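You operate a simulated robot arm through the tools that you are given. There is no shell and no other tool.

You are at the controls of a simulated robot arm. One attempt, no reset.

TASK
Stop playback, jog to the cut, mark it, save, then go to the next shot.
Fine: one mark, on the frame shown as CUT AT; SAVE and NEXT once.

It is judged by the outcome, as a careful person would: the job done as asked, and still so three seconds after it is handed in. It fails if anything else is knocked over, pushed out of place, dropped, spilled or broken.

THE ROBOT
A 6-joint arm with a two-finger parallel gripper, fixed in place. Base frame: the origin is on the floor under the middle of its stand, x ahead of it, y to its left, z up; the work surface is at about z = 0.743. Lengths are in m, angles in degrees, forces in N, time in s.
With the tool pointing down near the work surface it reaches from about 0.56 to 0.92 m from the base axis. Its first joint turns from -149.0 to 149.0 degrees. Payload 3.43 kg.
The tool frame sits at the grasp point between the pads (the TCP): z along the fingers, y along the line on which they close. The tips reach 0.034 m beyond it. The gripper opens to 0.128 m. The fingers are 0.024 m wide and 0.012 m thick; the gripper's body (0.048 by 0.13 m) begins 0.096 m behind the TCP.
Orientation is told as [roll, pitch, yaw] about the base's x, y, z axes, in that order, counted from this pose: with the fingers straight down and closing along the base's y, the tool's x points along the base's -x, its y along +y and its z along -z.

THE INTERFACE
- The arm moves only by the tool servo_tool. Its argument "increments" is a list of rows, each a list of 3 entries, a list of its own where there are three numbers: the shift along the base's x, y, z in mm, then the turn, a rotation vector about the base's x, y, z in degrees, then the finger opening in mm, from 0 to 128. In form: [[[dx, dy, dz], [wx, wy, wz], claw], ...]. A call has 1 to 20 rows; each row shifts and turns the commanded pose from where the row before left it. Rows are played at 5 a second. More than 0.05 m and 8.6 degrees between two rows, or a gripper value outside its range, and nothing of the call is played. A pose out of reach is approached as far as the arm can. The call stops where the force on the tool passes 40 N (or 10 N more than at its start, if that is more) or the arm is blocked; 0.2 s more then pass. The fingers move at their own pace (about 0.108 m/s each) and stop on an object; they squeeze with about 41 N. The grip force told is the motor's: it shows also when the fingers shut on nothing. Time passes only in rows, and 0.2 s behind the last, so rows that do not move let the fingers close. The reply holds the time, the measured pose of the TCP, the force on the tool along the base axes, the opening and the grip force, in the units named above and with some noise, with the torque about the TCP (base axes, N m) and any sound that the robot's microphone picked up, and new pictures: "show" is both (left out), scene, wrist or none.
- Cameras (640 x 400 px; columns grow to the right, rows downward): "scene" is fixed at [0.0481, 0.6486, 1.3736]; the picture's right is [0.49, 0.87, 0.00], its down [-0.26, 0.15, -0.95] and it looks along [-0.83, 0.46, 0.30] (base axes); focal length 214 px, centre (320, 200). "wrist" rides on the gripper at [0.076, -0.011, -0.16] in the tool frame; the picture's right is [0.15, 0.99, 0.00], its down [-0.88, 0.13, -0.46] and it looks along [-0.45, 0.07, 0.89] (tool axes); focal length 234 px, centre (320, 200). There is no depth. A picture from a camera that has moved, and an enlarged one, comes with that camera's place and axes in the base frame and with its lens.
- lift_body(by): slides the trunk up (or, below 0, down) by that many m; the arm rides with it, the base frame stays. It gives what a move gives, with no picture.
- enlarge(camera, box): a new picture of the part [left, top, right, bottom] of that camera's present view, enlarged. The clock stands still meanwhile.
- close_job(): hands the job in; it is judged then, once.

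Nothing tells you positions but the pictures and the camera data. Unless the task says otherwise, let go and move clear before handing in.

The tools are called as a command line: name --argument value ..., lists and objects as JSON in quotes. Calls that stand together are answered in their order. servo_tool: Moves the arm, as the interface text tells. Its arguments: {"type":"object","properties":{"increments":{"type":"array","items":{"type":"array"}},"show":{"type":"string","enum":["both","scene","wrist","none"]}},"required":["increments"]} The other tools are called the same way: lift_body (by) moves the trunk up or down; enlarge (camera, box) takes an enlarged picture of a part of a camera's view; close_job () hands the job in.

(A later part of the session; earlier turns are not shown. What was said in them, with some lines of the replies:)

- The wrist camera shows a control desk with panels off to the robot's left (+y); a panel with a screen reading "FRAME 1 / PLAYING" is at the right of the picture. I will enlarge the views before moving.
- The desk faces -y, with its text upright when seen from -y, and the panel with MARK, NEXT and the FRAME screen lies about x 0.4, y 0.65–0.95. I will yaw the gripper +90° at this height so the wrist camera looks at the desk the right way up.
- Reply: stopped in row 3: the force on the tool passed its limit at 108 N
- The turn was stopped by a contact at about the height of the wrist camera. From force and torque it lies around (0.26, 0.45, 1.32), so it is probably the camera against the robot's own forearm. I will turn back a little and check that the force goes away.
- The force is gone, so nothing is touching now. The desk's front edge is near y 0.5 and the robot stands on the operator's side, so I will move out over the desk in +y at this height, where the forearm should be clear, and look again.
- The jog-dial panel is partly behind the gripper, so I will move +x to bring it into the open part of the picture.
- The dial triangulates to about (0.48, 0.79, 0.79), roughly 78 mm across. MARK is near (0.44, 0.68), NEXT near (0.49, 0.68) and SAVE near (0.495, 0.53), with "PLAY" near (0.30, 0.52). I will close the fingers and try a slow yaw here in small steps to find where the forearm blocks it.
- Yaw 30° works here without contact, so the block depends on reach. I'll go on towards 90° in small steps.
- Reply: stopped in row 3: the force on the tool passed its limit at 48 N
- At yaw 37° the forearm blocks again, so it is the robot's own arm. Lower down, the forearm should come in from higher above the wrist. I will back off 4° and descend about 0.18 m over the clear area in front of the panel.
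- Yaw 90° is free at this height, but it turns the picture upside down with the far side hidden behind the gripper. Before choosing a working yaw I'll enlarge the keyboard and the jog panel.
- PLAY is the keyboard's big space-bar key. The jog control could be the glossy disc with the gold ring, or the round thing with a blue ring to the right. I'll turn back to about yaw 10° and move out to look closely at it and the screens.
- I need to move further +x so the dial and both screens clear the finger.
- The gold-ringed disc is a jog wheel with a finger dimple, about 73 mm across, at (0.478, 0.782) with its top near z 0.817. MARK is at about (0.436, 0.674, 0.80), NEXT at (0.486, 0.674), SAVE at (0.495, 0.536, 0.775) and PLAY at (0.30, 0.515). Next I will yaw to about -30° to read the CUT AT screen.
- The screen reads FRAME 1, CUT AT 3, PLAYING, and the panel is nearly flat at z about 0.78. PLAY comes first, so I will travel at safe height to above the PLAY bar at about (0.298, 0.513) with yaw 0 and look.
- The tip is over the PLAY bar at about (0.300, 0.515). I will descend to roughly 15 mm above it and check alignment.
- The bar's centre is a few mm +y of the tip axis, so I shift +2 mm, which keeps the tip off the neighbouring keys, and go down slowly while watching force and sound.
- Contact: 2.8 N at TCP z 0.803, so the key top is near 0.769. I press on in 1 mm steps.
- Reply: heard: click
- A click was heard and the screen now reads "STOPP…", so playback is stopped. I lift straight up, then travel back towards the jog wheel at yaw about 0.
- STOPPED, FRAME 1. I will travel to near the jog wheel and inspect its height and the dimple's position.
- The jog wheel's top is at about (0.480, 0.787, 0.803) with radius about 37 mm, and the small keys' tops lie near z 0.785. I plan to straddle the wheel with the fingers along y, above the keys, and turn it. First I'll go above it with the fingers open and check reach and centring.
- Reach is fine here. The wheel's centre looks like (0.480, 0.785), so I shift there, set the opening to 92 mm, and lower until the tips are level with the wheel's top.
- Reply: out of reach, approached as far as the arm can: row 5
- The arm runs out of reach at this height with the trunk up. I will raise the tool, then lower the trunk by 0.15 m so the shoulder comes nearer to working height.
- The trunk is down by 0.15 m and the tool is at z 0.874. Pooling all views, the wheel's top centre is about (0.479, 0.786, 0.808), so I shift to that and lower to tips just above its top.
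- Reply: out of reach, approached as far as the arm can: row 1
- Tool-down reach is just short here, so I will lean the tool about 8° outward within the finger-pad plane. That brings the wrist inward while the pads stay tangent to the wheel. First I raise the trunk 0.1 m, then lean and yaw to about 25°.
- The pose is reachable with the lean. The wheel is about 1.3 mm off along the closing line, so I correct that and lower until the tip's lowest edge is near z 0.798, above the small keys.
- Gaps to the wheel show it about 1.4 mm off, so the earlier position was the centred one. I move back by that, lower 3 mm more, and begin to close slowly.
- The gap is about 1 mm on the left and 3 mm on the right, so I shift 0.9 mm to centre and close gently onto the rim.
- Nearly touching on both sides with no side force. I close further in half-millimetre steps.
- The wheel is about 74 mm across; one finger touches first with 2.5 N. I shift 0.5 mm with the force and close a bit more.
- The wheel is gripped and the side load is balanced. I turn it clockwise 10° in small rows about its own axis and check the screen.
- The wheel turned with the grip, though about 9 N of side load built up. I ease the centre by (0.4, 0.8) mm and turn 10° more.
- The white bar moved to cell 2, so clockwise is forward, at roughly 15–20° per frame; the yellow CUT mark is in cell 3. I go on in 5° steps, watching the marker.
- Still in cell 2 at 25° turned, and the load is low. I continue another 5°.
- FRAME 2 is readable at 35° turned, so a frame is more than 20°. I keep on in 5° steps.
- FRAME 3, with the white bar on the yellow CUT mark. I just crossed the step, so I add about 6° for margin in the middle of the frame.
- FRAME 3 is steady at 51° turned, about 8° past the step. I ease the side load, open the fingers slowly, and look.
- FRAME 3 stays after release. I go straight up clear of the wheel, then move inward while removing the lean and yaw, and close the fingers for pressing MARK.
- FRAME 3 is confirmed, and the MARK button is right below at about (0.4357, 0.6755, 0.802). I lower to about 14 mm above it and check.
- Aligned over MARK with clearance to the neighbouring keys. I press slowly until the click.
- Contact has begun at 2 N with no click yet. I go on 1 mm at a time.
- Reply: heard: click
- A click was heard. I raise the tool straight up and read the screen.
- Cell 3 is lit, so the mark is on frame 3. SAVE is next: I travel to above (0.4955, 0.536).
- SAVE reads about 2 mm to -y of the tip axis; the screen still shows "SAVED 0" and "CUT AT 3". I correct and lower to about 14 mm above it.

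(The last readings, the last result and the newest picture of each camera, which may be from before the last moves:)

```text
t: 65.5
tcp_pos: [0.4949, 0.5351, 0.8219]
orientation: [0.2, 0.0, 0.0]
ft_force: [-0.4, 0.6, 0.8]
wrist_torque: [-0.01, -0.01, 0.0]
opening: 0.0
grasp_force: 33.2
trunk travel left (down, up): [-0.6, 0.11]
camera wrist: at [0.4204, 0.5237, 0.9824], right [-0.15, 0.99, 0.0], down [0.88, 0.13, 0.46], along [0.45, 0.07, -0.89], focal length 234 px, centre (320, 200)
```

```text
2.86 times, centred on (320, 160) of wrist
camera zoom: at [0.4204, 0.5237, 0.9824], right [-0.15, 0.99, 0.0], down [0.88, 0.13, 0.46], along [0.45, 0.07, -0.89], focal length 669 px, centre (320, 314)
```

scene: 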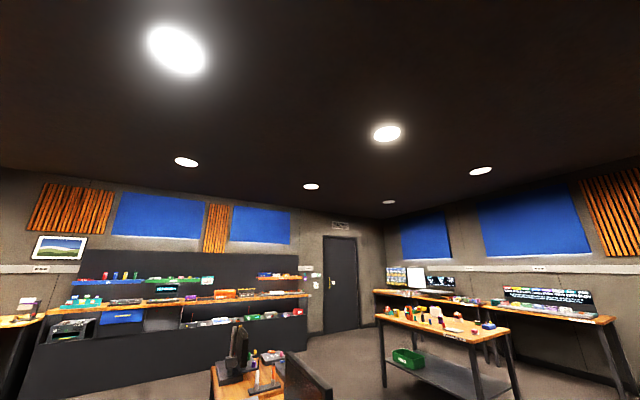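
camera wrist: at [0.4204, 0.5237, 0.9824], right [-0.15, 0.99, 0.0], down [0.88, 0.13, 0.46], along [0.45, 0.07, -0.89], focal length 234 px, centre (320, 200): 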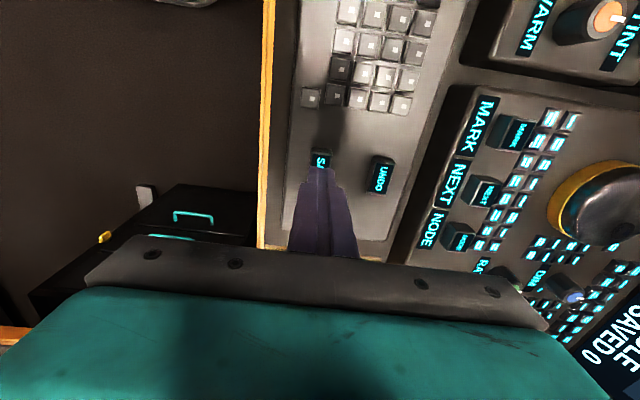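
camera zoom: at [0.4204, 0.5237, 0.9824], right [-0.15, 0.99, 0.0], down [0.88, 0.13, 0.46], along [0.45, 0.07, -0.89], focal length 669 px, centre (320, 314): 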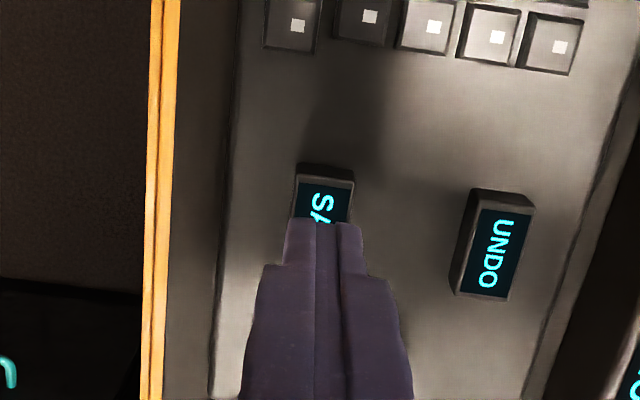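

Aligned over SAVE and well clear of UNDO. I press slowly.

servo_tool --increments '[[[0, 0, -4], [0, 0, 0], 0], [[0, 0, -4], [0, 0, 0], 0], [[0, 0, -2], [0, 0, 0], 0], [[0, 0, -1], [0, 0, 0], 0]]' --show "none"

```text
t: 66.5
tcp_pos: [0.4946, 0.5342, 0.8121]
orientation: [0.0, 0.0, 0.1]
ft_force: [0.3, 0.3, -0.4]
wrist_torque: [0.0, -0.01, -0.01]
opening: 0.0
grasp_force: 32.3
trunk travel left (down, up): [-0.6, 0.11]
```

servo_tool --increments '[[[0, 0, -1], [0, 0, 0], 0], [[0, 0, -1], [0, 0, 0], 0]]' --show "none"

```text
t: 67.1
tcp_pos: [0.4957, 0.5348, 0.8105]
orientation: [0.1, 0.0, 0.0]
ft_force: [-0.5, 0.8, 0.8]
wrist_torque: [0.02, 0.04, 0.02]
opening: 0.0003
grasp_force: 32.9
trunk travel left (down, up): [-0.6, 0.11]
```

servo_tool --increments '[[[0, 0, -1], [0, 0, 0], 0], [[0, 0, 0], [0, 0, 0], 0]]' --show "none"

```text
t: 67.7
tcp_pos: [0.4953, 0.5338, 0.808]
orientation: [0.2, 0.1, -0.1]
ft_force: [0.6, 0.6, 0.7]
wrist_torque: [-0.01, 0.0, -0.04]
opening: 0.0
grasp_force: 32.5
trunk travel left (down, up): [-0.6, 0.11]
```

servo_tool --increments '[[[0, 0, -1], [0, 0, 0], 0], [[0, 0, 0], [0, 0, 0], 0]]' --show "none"

```text
t: 68.3
tcp_pos: [0.4957, 0.5347, 0.8063]
orientation: [0.1, 0.1, 0.1]
ft_force: [-0.3, -0.4, 0.6]
wrist_torque: [-0.01, 0.02, -0.01]
opening: 0.0
grasp_force: 32.9
trunk travel left (down, up): [-0.6, 0.11]
```

servo_tool --increments '[[[0, 0, -1], [0, 0, 0], 0], [[0, 0, 0], [0, 0, 0], 0]]' --show "wrist"

enlarge --camera "wrist" --box '[230, 90, 410, 230]'

```text
t: 68.9
tcp_pos: [0.4961, 0.5334, 0.8074]
orientation: [0.1, 0.0, 0.0]
ft_force: [0.2, 0.1, 0.1]
wrist_torque: [0.01, -0.02, -0.02]
opening: 0.0003
grasp_force: 32.7
trunk travel left (down, up): [-0.6, 0.11]
camera wrist: at [0.4203, 0.5236, 0.9669], right [-0.15, 0.99, 0.0], down [0.88, 0.13, 0.46], along [0.45, 0.07, -0.89], focal length 234 px, centre (320, 200)
```

wrist: 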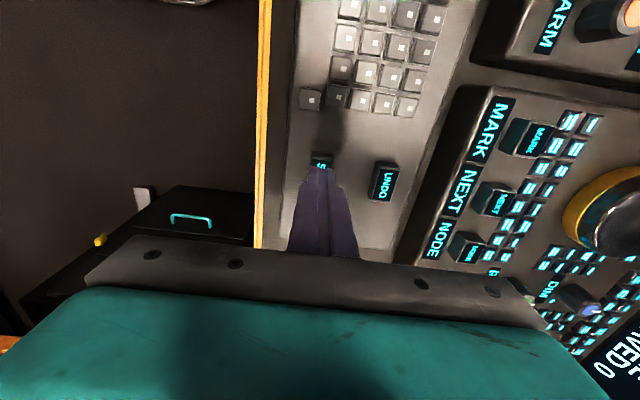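

```text
2.86 times, centred on (320, 160) of wrist
camera zoom: at [0.4203, 0.5236, 0.9669], right [-0.15, 0.99, 0.0], down [0.88, 0.13, 0.46], along [0.45, 0.07, -0.89], focal length 669 px, centre (320, 314)
```

zoom: 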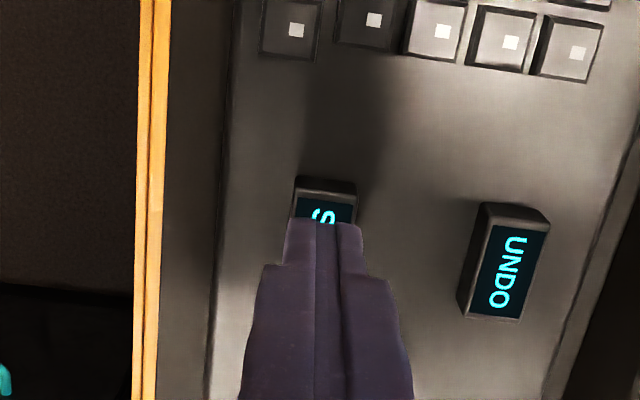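

No contact yet, so the key top is a little lower, as with PLAY. It is still aligned; I go on in 1 mm steps.

servo_tool --increments '[[[0, 0, -1], [0, 0, 0], 0], [[0, 0, -1], [0, 0, 0], 0], [[0, 0, 0], [0, 0, 0], 0]]' --show "none"

```text
t: 69.7
tcp_pos: [0.4956, 0.5332, 0.8052]
orientation: [0.2, -0.1, 0.0]
ft_force: [0.7, 0.5, 1.0]
wrist_torque: [-0.01, 0.02, 0.03]
opening: 0.0
grasp_force: 33.0
trunk travel left (down, up): [-0.6, 0.11]
```

servo_tool --increments '[[[0, 0, -1], [0, 0, 0], 0], [[0, 0, 0], [0, 0, 0], 0]]' --show "none"

```text
t: 70.3
tcp_pos: [0.4955, 0.5327, 0.8036]
orientation: [0.1, 0.0, 0.0]
ft_force: [-0.1, 1.1, 2.0]
wrist_torque: [0.01, 0.04, 0.02]
opening: 0.0001
grasp_force: 32.6
trunk travel left (down, up): [-0.6, 0.11]
```

Contact at 2 N; one more millimetre.

servo_tool --increments '[[[0, 0, -1], [0, 0, 0], 0]]' --show "none"

```text
t: 70.7
tcp_pos: [0.4952, 0.5342, 0.8022]
orientation: [0.1, 0.0, 0.0]
ft_force: [0.7, 0.3, 2.7]
wrist_torque: [0.02, 0.04, 0.01]
opening: 0.0002
grasp_force: 33.8
trunk travel left (down, up): [-0.6, 0.11]
```

servo_tool --increments '[[[0, 0, -0.7], [0, 0, 0], 0]]' --show "wrist"

enlarge --camera "wrist" --box '[540, 280, 640, 400]'

```text
t: 71.1
tcp_pos: [0.4955, 0.5338, 0.803]
orientation: [0.1, -0.1, 0.0]
ft_force: [-0.7, -0.1, 2.4]
wrist_torque: [0.02, 0.02, 0.01]
opening: 0.0
grasp_force: 32.7
trunk travel left (down, up): [-0.6, 0.11]
heard: click
camera wrist: at [0.4203, 0.5234, 0.9626], right [-0.15, 0.99, 0.0], down [0.88, 0.13, 0.46], along [0.45, 0.07, -0.89], focal length 234 px, centre (320, 200)
```

wrist: 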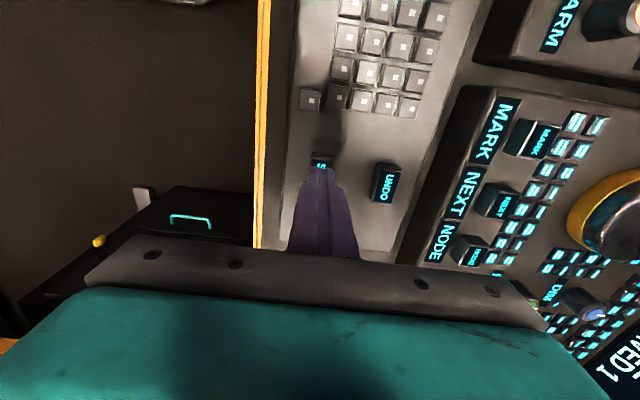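

```text
3.33 times, centred on (590, 340) of wrist
camera zoom: at [0.4203, 0.5234, 0.9626], right [-0.15, 0.99, 0.0], down [0.88, 0.13, 0.46], along [0.45, 0.07, -0.89], focal length 781 px, centre (-580, -267)
```

zoom: 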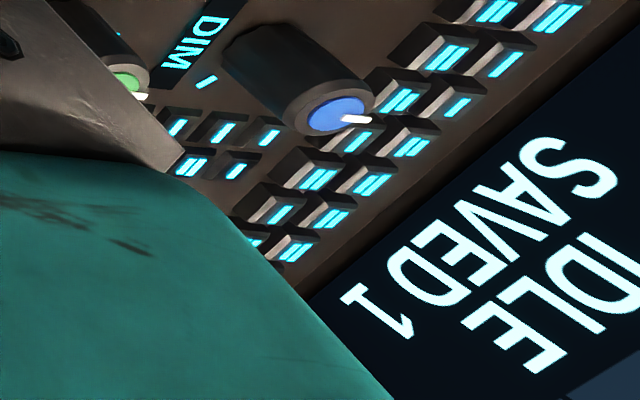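

A click, and the screen reads SAVED 1. I lift straight up and travel to above NEXT at about (0.486, 0.675).

servo_tool --increments '[[[0, 0, 3], [0, 0, 0], 0], [[0, 0, 12], [0, 0, 0], 0], [[0, 0, 40], [0, 0, 0], 0], [[0, 0, 40], [0, 0, 0], 0], [[0, 0, 20], [0, 0, 0], 0], [[-1.2, 17.6, 0], [0, 0, 0], 0], [[-1.2, 17.6, 0], [0, 0, 0], 0], [[-1.2, 17.6, 0], [0, 0, 0], 0], [[-1.2, 17.6, 0], [0, 0, 0], 0], [[-1.2, 17.6, 0], [0, 0, 0], 0], [[-1.2, 17.6, 0], [0, 0, 0], 0], [[-1.2, 17.6, 0], [0, 0, 0], 0], [[-1.2, 17.6, 0], [0, 0, 0], 0], [[0, 0, 0], [0, 0, 0], 0]]' --show "wrist"

enlarge --camera "wrist" --box '[230, 90, 410, 230]'

enlarge --camera "wrist" --box '[440, 100, 640, 300]'

```text
t: 74.1
tcp_pos: [0.4849, 0.6757, 0.9155]
orientation: [0.1, 0.0, 0.1]
ft_force: [0.2, -0.1, 0.2]
wrist_torque: [0.0, 0.01, -0.03]
opening: 0.0001
grasp_force: 33.2
trunk travel left (down, up): [-0.6, 0.11]
camera wrist: at [0.4108, 0.6645, 1.0775], right [-0.15, 0.99, 0.0], down [0.88, 0.13, 0.46], along [0.45, 0.07, -0.89], focal length 234 px, centre (320, 200)
```

wrist: 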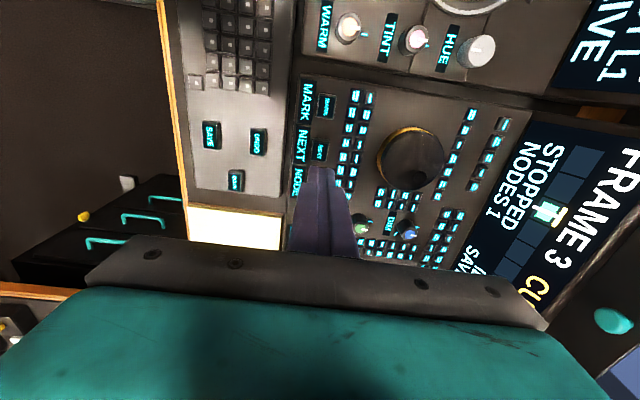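

```text
2.86 times, centred on (320, 160) of wrist
camera zoom: at [0.4108, 0.6645, 1.0775], right [-0.15, 0.99, 0.0], down [0.88, 0.13, 0.46], along [0.45, 0.07, -0.89], focal length 669 px, centre (320, 314)
```

zoom: 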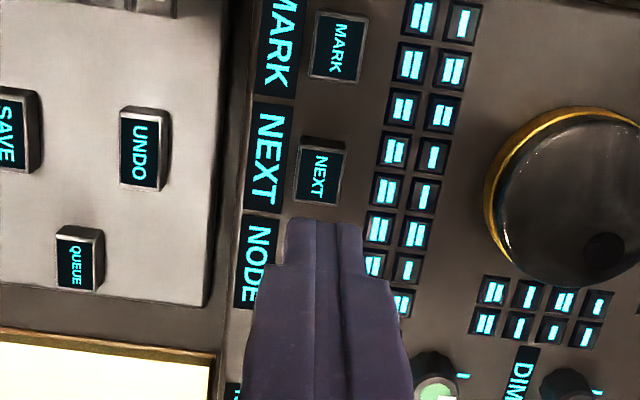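

```text
2.00 times, centred on (540, 200) of wrist
camera zoom: at [0.4108, 0.6645, 1.0775], right [-0.15, 0.99, 0.0], down [0.88, 0.13, 0.46], along [0.45, 0.07, -0.89], focal length 468 px, centre (-120, 200)
```

zoom: 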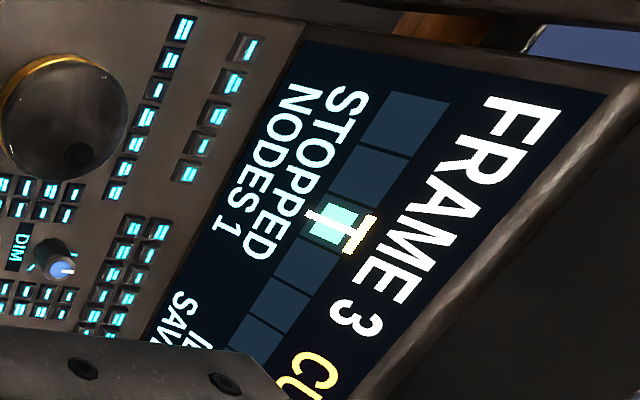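

FRAME 3 is marked and saved, and NEXT is directly below. I lower to about 14 mm above it and check.

servo_tool --increments '[[[0, 0, -20], [0, 0, 0], 0], [[0, 0, -20], [0, 0, 0], 0], [[0, 0, -16], [0, 0, 0], 0], [[0, 0, -10], [0, 0, 0], 0], [[0, 0, 0], [0, 0, 0], 0]]' --show "wrist"

enlarge --camera "wrist" --box '[230, 90, 410, 230]'

```text
t: 75.3
tcp_pos: [0.486, 0.6756, 0.8509]
orientation: [0.2, -0.1, 0.0]
ft_force: [0.4, -0.2, 0.0]
wrist_torque: [0.01, 0.01, -0.03]
opening: 0.0002
grasp_force: 32.6
trunk travel left (down, up): [-0.6, 0.11]
camera wrist: at [0.4108, 0.6641, 1.0118], right [-0.15, 0.99, 0.0], down [0.88, 0.13, 0.46], along [0.45, 0.07, -0.89], focal length 234 px, centre (320, 200)
```

wrist: 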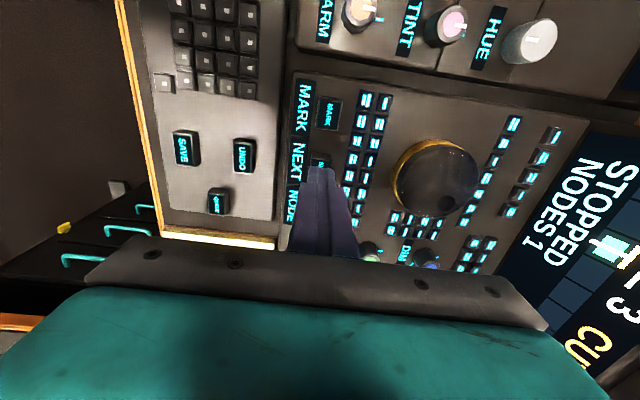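

```text
2.86 times, centred on (320, 160) of wrist
camera zoom: at [0.4108, 0.6641, 1.0118], right [-0.15, 0.99, 0.0], down [0.88, 0.13, 0.46], along [0.45, 0.07, -0.89], focal length 669 px, centre (320, 314)
```

zoom: 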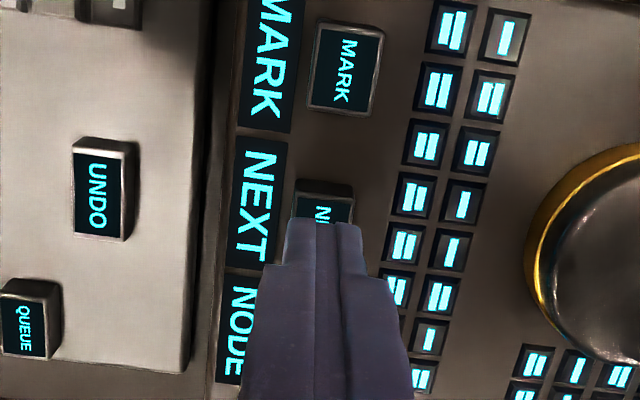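

Aligned over NEXT. I press slowly in the same way.

servo_tool --increments '[[[0, 0, -4], [0, 0, 0], 0], [[0, 0, -4], [0, 0, 0], 0], [[0, 0, -3], [0, 0, 0], 0], [[0, 0, -1], [0, 0, 0], 0], [[0, 0, -1], [0, 0, 0], 0], [[0, 0, -1], [0, 0, 0], 0]]' --show "none"

```text
t: 76.7
tcp_pos: [0.4866, 0.675, 0.837]
orientation: [0.1, 0.0, 0.0]
ft_force: [-0.6, 0.5, 1.1]
wrist_torque: [0.02, 0.02, 0.0]
opening: 0.0001
grasp_force: 32.9
trunk travel left (down, up): [-0.6, 0.11]
```

servo_tool --increments '[[[0, 0, -1], [0, 0, 0], 0]]' --show "none"

```text
t: 77.1
tcp_pos: [0.4861, 0.6756, 0.8355]
orientation: [0.2, 0.0, 0.0]
ft_force: [-0.4, 0.7, 1.4]
wrist_torque: [0.04, -0.02, 0.04]
opening: 0.0
grasp_force: 33.4
trunk travel left (down, up): [-0.6, 0.11]
```

servo_tool --increments '[[[0, 0, -1], [0, 0, 0], 0]]' --show "none"

```text
t: 77.5
tcp_pos: [0.4844, 0.6753, 0.835]
orientation: [0.0, 0.0, 0.0]
ft_force: [0.7, 0.1, 1.8]
wrist_torque: [0.0, 0.02, 0.03]
opening: 0.0
grasp_force: 33.0
trunk travel left (down, up): [-0.6, 0.11]
```

servo_tool --increments '[[[0, 0, -1], [0, 0, 0], 0]]' --show "none"

```text
t: 77.9
tcp_pos: [0.4851, 0.6751, 0.8351]
orientation: [0.1, 0.0, 0.1]
ft_force: [-0.3, -1.2, 1.9]
wrist_torque: [-0.06, 0.04, 0.02]
opening: 0.0
grasp_force: 33.2
trunk travel left (down, up): [-0.6, 0.11]
heard: click
```

A click was heard on NEXT. I lift straight up and read the screens.

servo_tool --increments '[[[0, 0, 3], [0, 0, 0], 0], [[0, 0, 12], [0, 0, 0], 0], [[0, 0, 30], [0, 0, 0], 0], [[0, 0, 40], [0, 0, 0], 0], [[0, 0, 0], [0, 0, 0], 0]]' --show "wrist"

enlarge --camera "wrist" --box '[440, 100, 640, 300]'

```text
t: 79.1
tcp_pos: [0.4857, 0.6743, 0.9206]
orientation: [0.1, 0.0, 0.0]
ft_force: [1.0, 0.7, 0.6]
wrist_torque: [0.01, -0.02, 0.01]
opening: 0.0001
grasp_force: 32.8
trunk travel left (down, up): [-0.6, 0.11]
camera wrist: at [0.4101, 0.6637, 1.0804], right [-0.15, 0.99, 0.0], down [0.88, 0.13, 0.46], along [0.45, 0.07, -0.89], focal length 234 px, centre (320, 200)
```

wrist: 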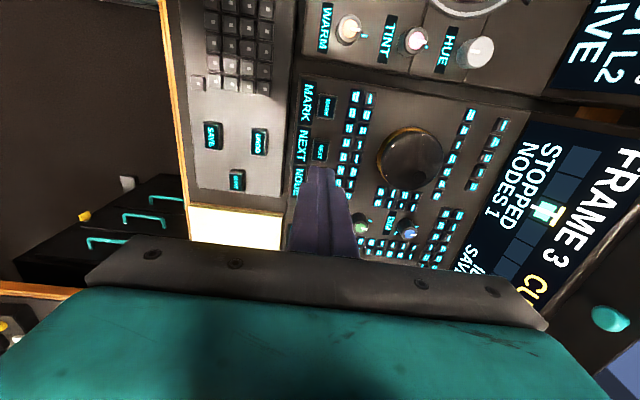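

```text
2.00 times, centred on (540, 200) of wrist
camera zoom: at [0.4101, 0.6637, 1.0804], right [-0.15, 0.99, 0.0], down [0.88, 0.13, 0.46], along [0.45, 0.07, -0.89], focal length 468 px, centre (-120, 200)
```

zoom: 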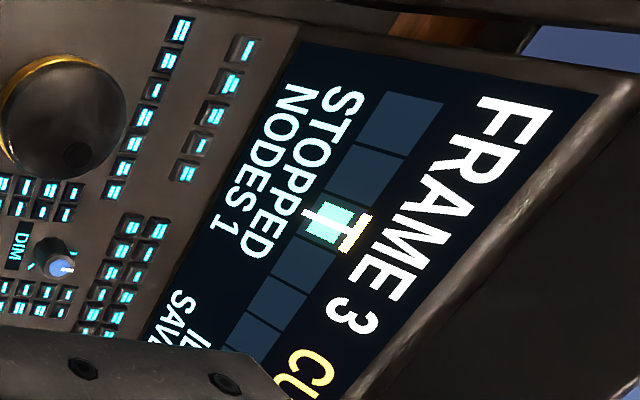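

The centre screen now reads SHOT L2, so NEXT took once, and the mark is still on frame 3. I rise clear and turn a little to read the rest of both screens before handing in.

servo_tool --increments '[[[0, 0, 20], [0, 0, -5], 0], [[0, 0, 20], [0, 0, -5], 0], [[0, 0, 20], [0, 0, -5], 0], [[0, 0, 20], [0, 0, -5], 0], [[0, 0, 20], [0, 0, -5], 0], [[0, 0, 0], [0, 0, 0], 0]]' --show "both"

enlarge --camera "wrist" --box '[400, 20, 640, 260]'

```text
t: 80.5
tcp_pos: [0.4845, 0.6745, 1.0192]
orientation: [0.1, 0.1, -25.1]
ft_force: [-0.4, 0.5, 0.1]
wrist_torque: [0.0, 0.0, -0.05]
opening: 0.0
grasp_force: 33.1
trunk travel left (down, up): [-0.6, 0.11]
camera wrist: at [0.4127, 0.697, 1.1795], right [0.29, 0.96, 0.0], down [0.85, -0.26, 0.46], along [0.44, -0.13, -0.89], focal length 234 px, centre (320, 200)
```

scene: 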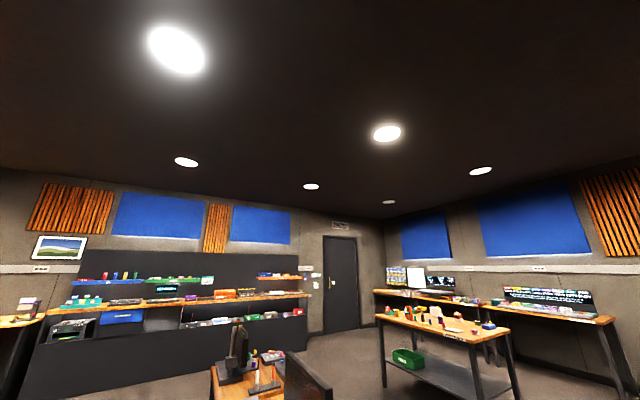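
wrist: 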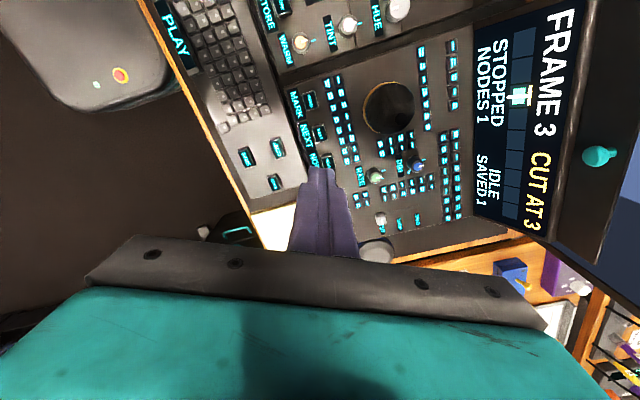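

```text
1.67 times, centred on (520, 140) of wrist
camera zoom: at [0.4127, 0.697, 1.1795], right [0.29, 0.96, 0.0], down [0.85, -0.26, 0.46], along [0.44, -0.13, -0.89], focal length 390 px, centre (-13, 300)
```

zoom: 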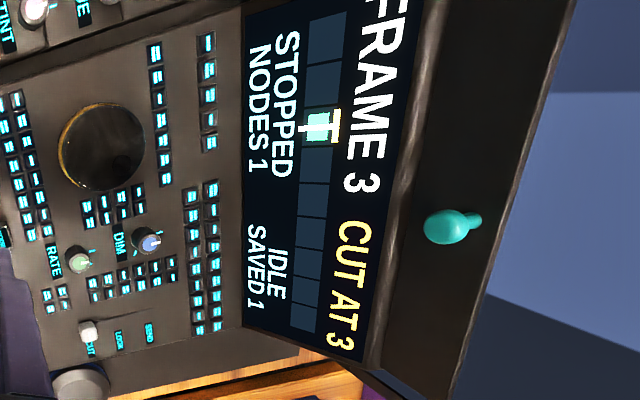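

The screens read STOPPED, FRAME 3, CUT AT 3, one lit mark on cell 3, NODES 1, SAVED 1 and SHOT L2. The tool is well clear and nothing else has moved, so I hand the job in.

close_job

```text
The job is handed in.
```

I stopped playback, jogged to frame 3, marked it, saved once and moved on to the next shot. The job is handed in.

Just before handing in, the screens read:
- **Playback:** STOPPED.
- **Frame and mark:** FRAME 3, CUT AT 3, with one lit mark on cell 3 and no others.
- **Save:** SAVED 1, up from 0.
- **Shot:** L2, changed from L1.

PLAY, MARK, SAVE and NEXT each gave one click, and I lifted straight off each time. The jog wheel stayed on frame 3 after I let go of it.

Early on, turning the gripper was stopped twice by contact, at 108 N and then 48 N. From the measured forces and the tool's position I think it was the wrist camera touching the robot's own forearm, but no camera could see that spot. The pictures afterwards showed nothing knocked over or moved.
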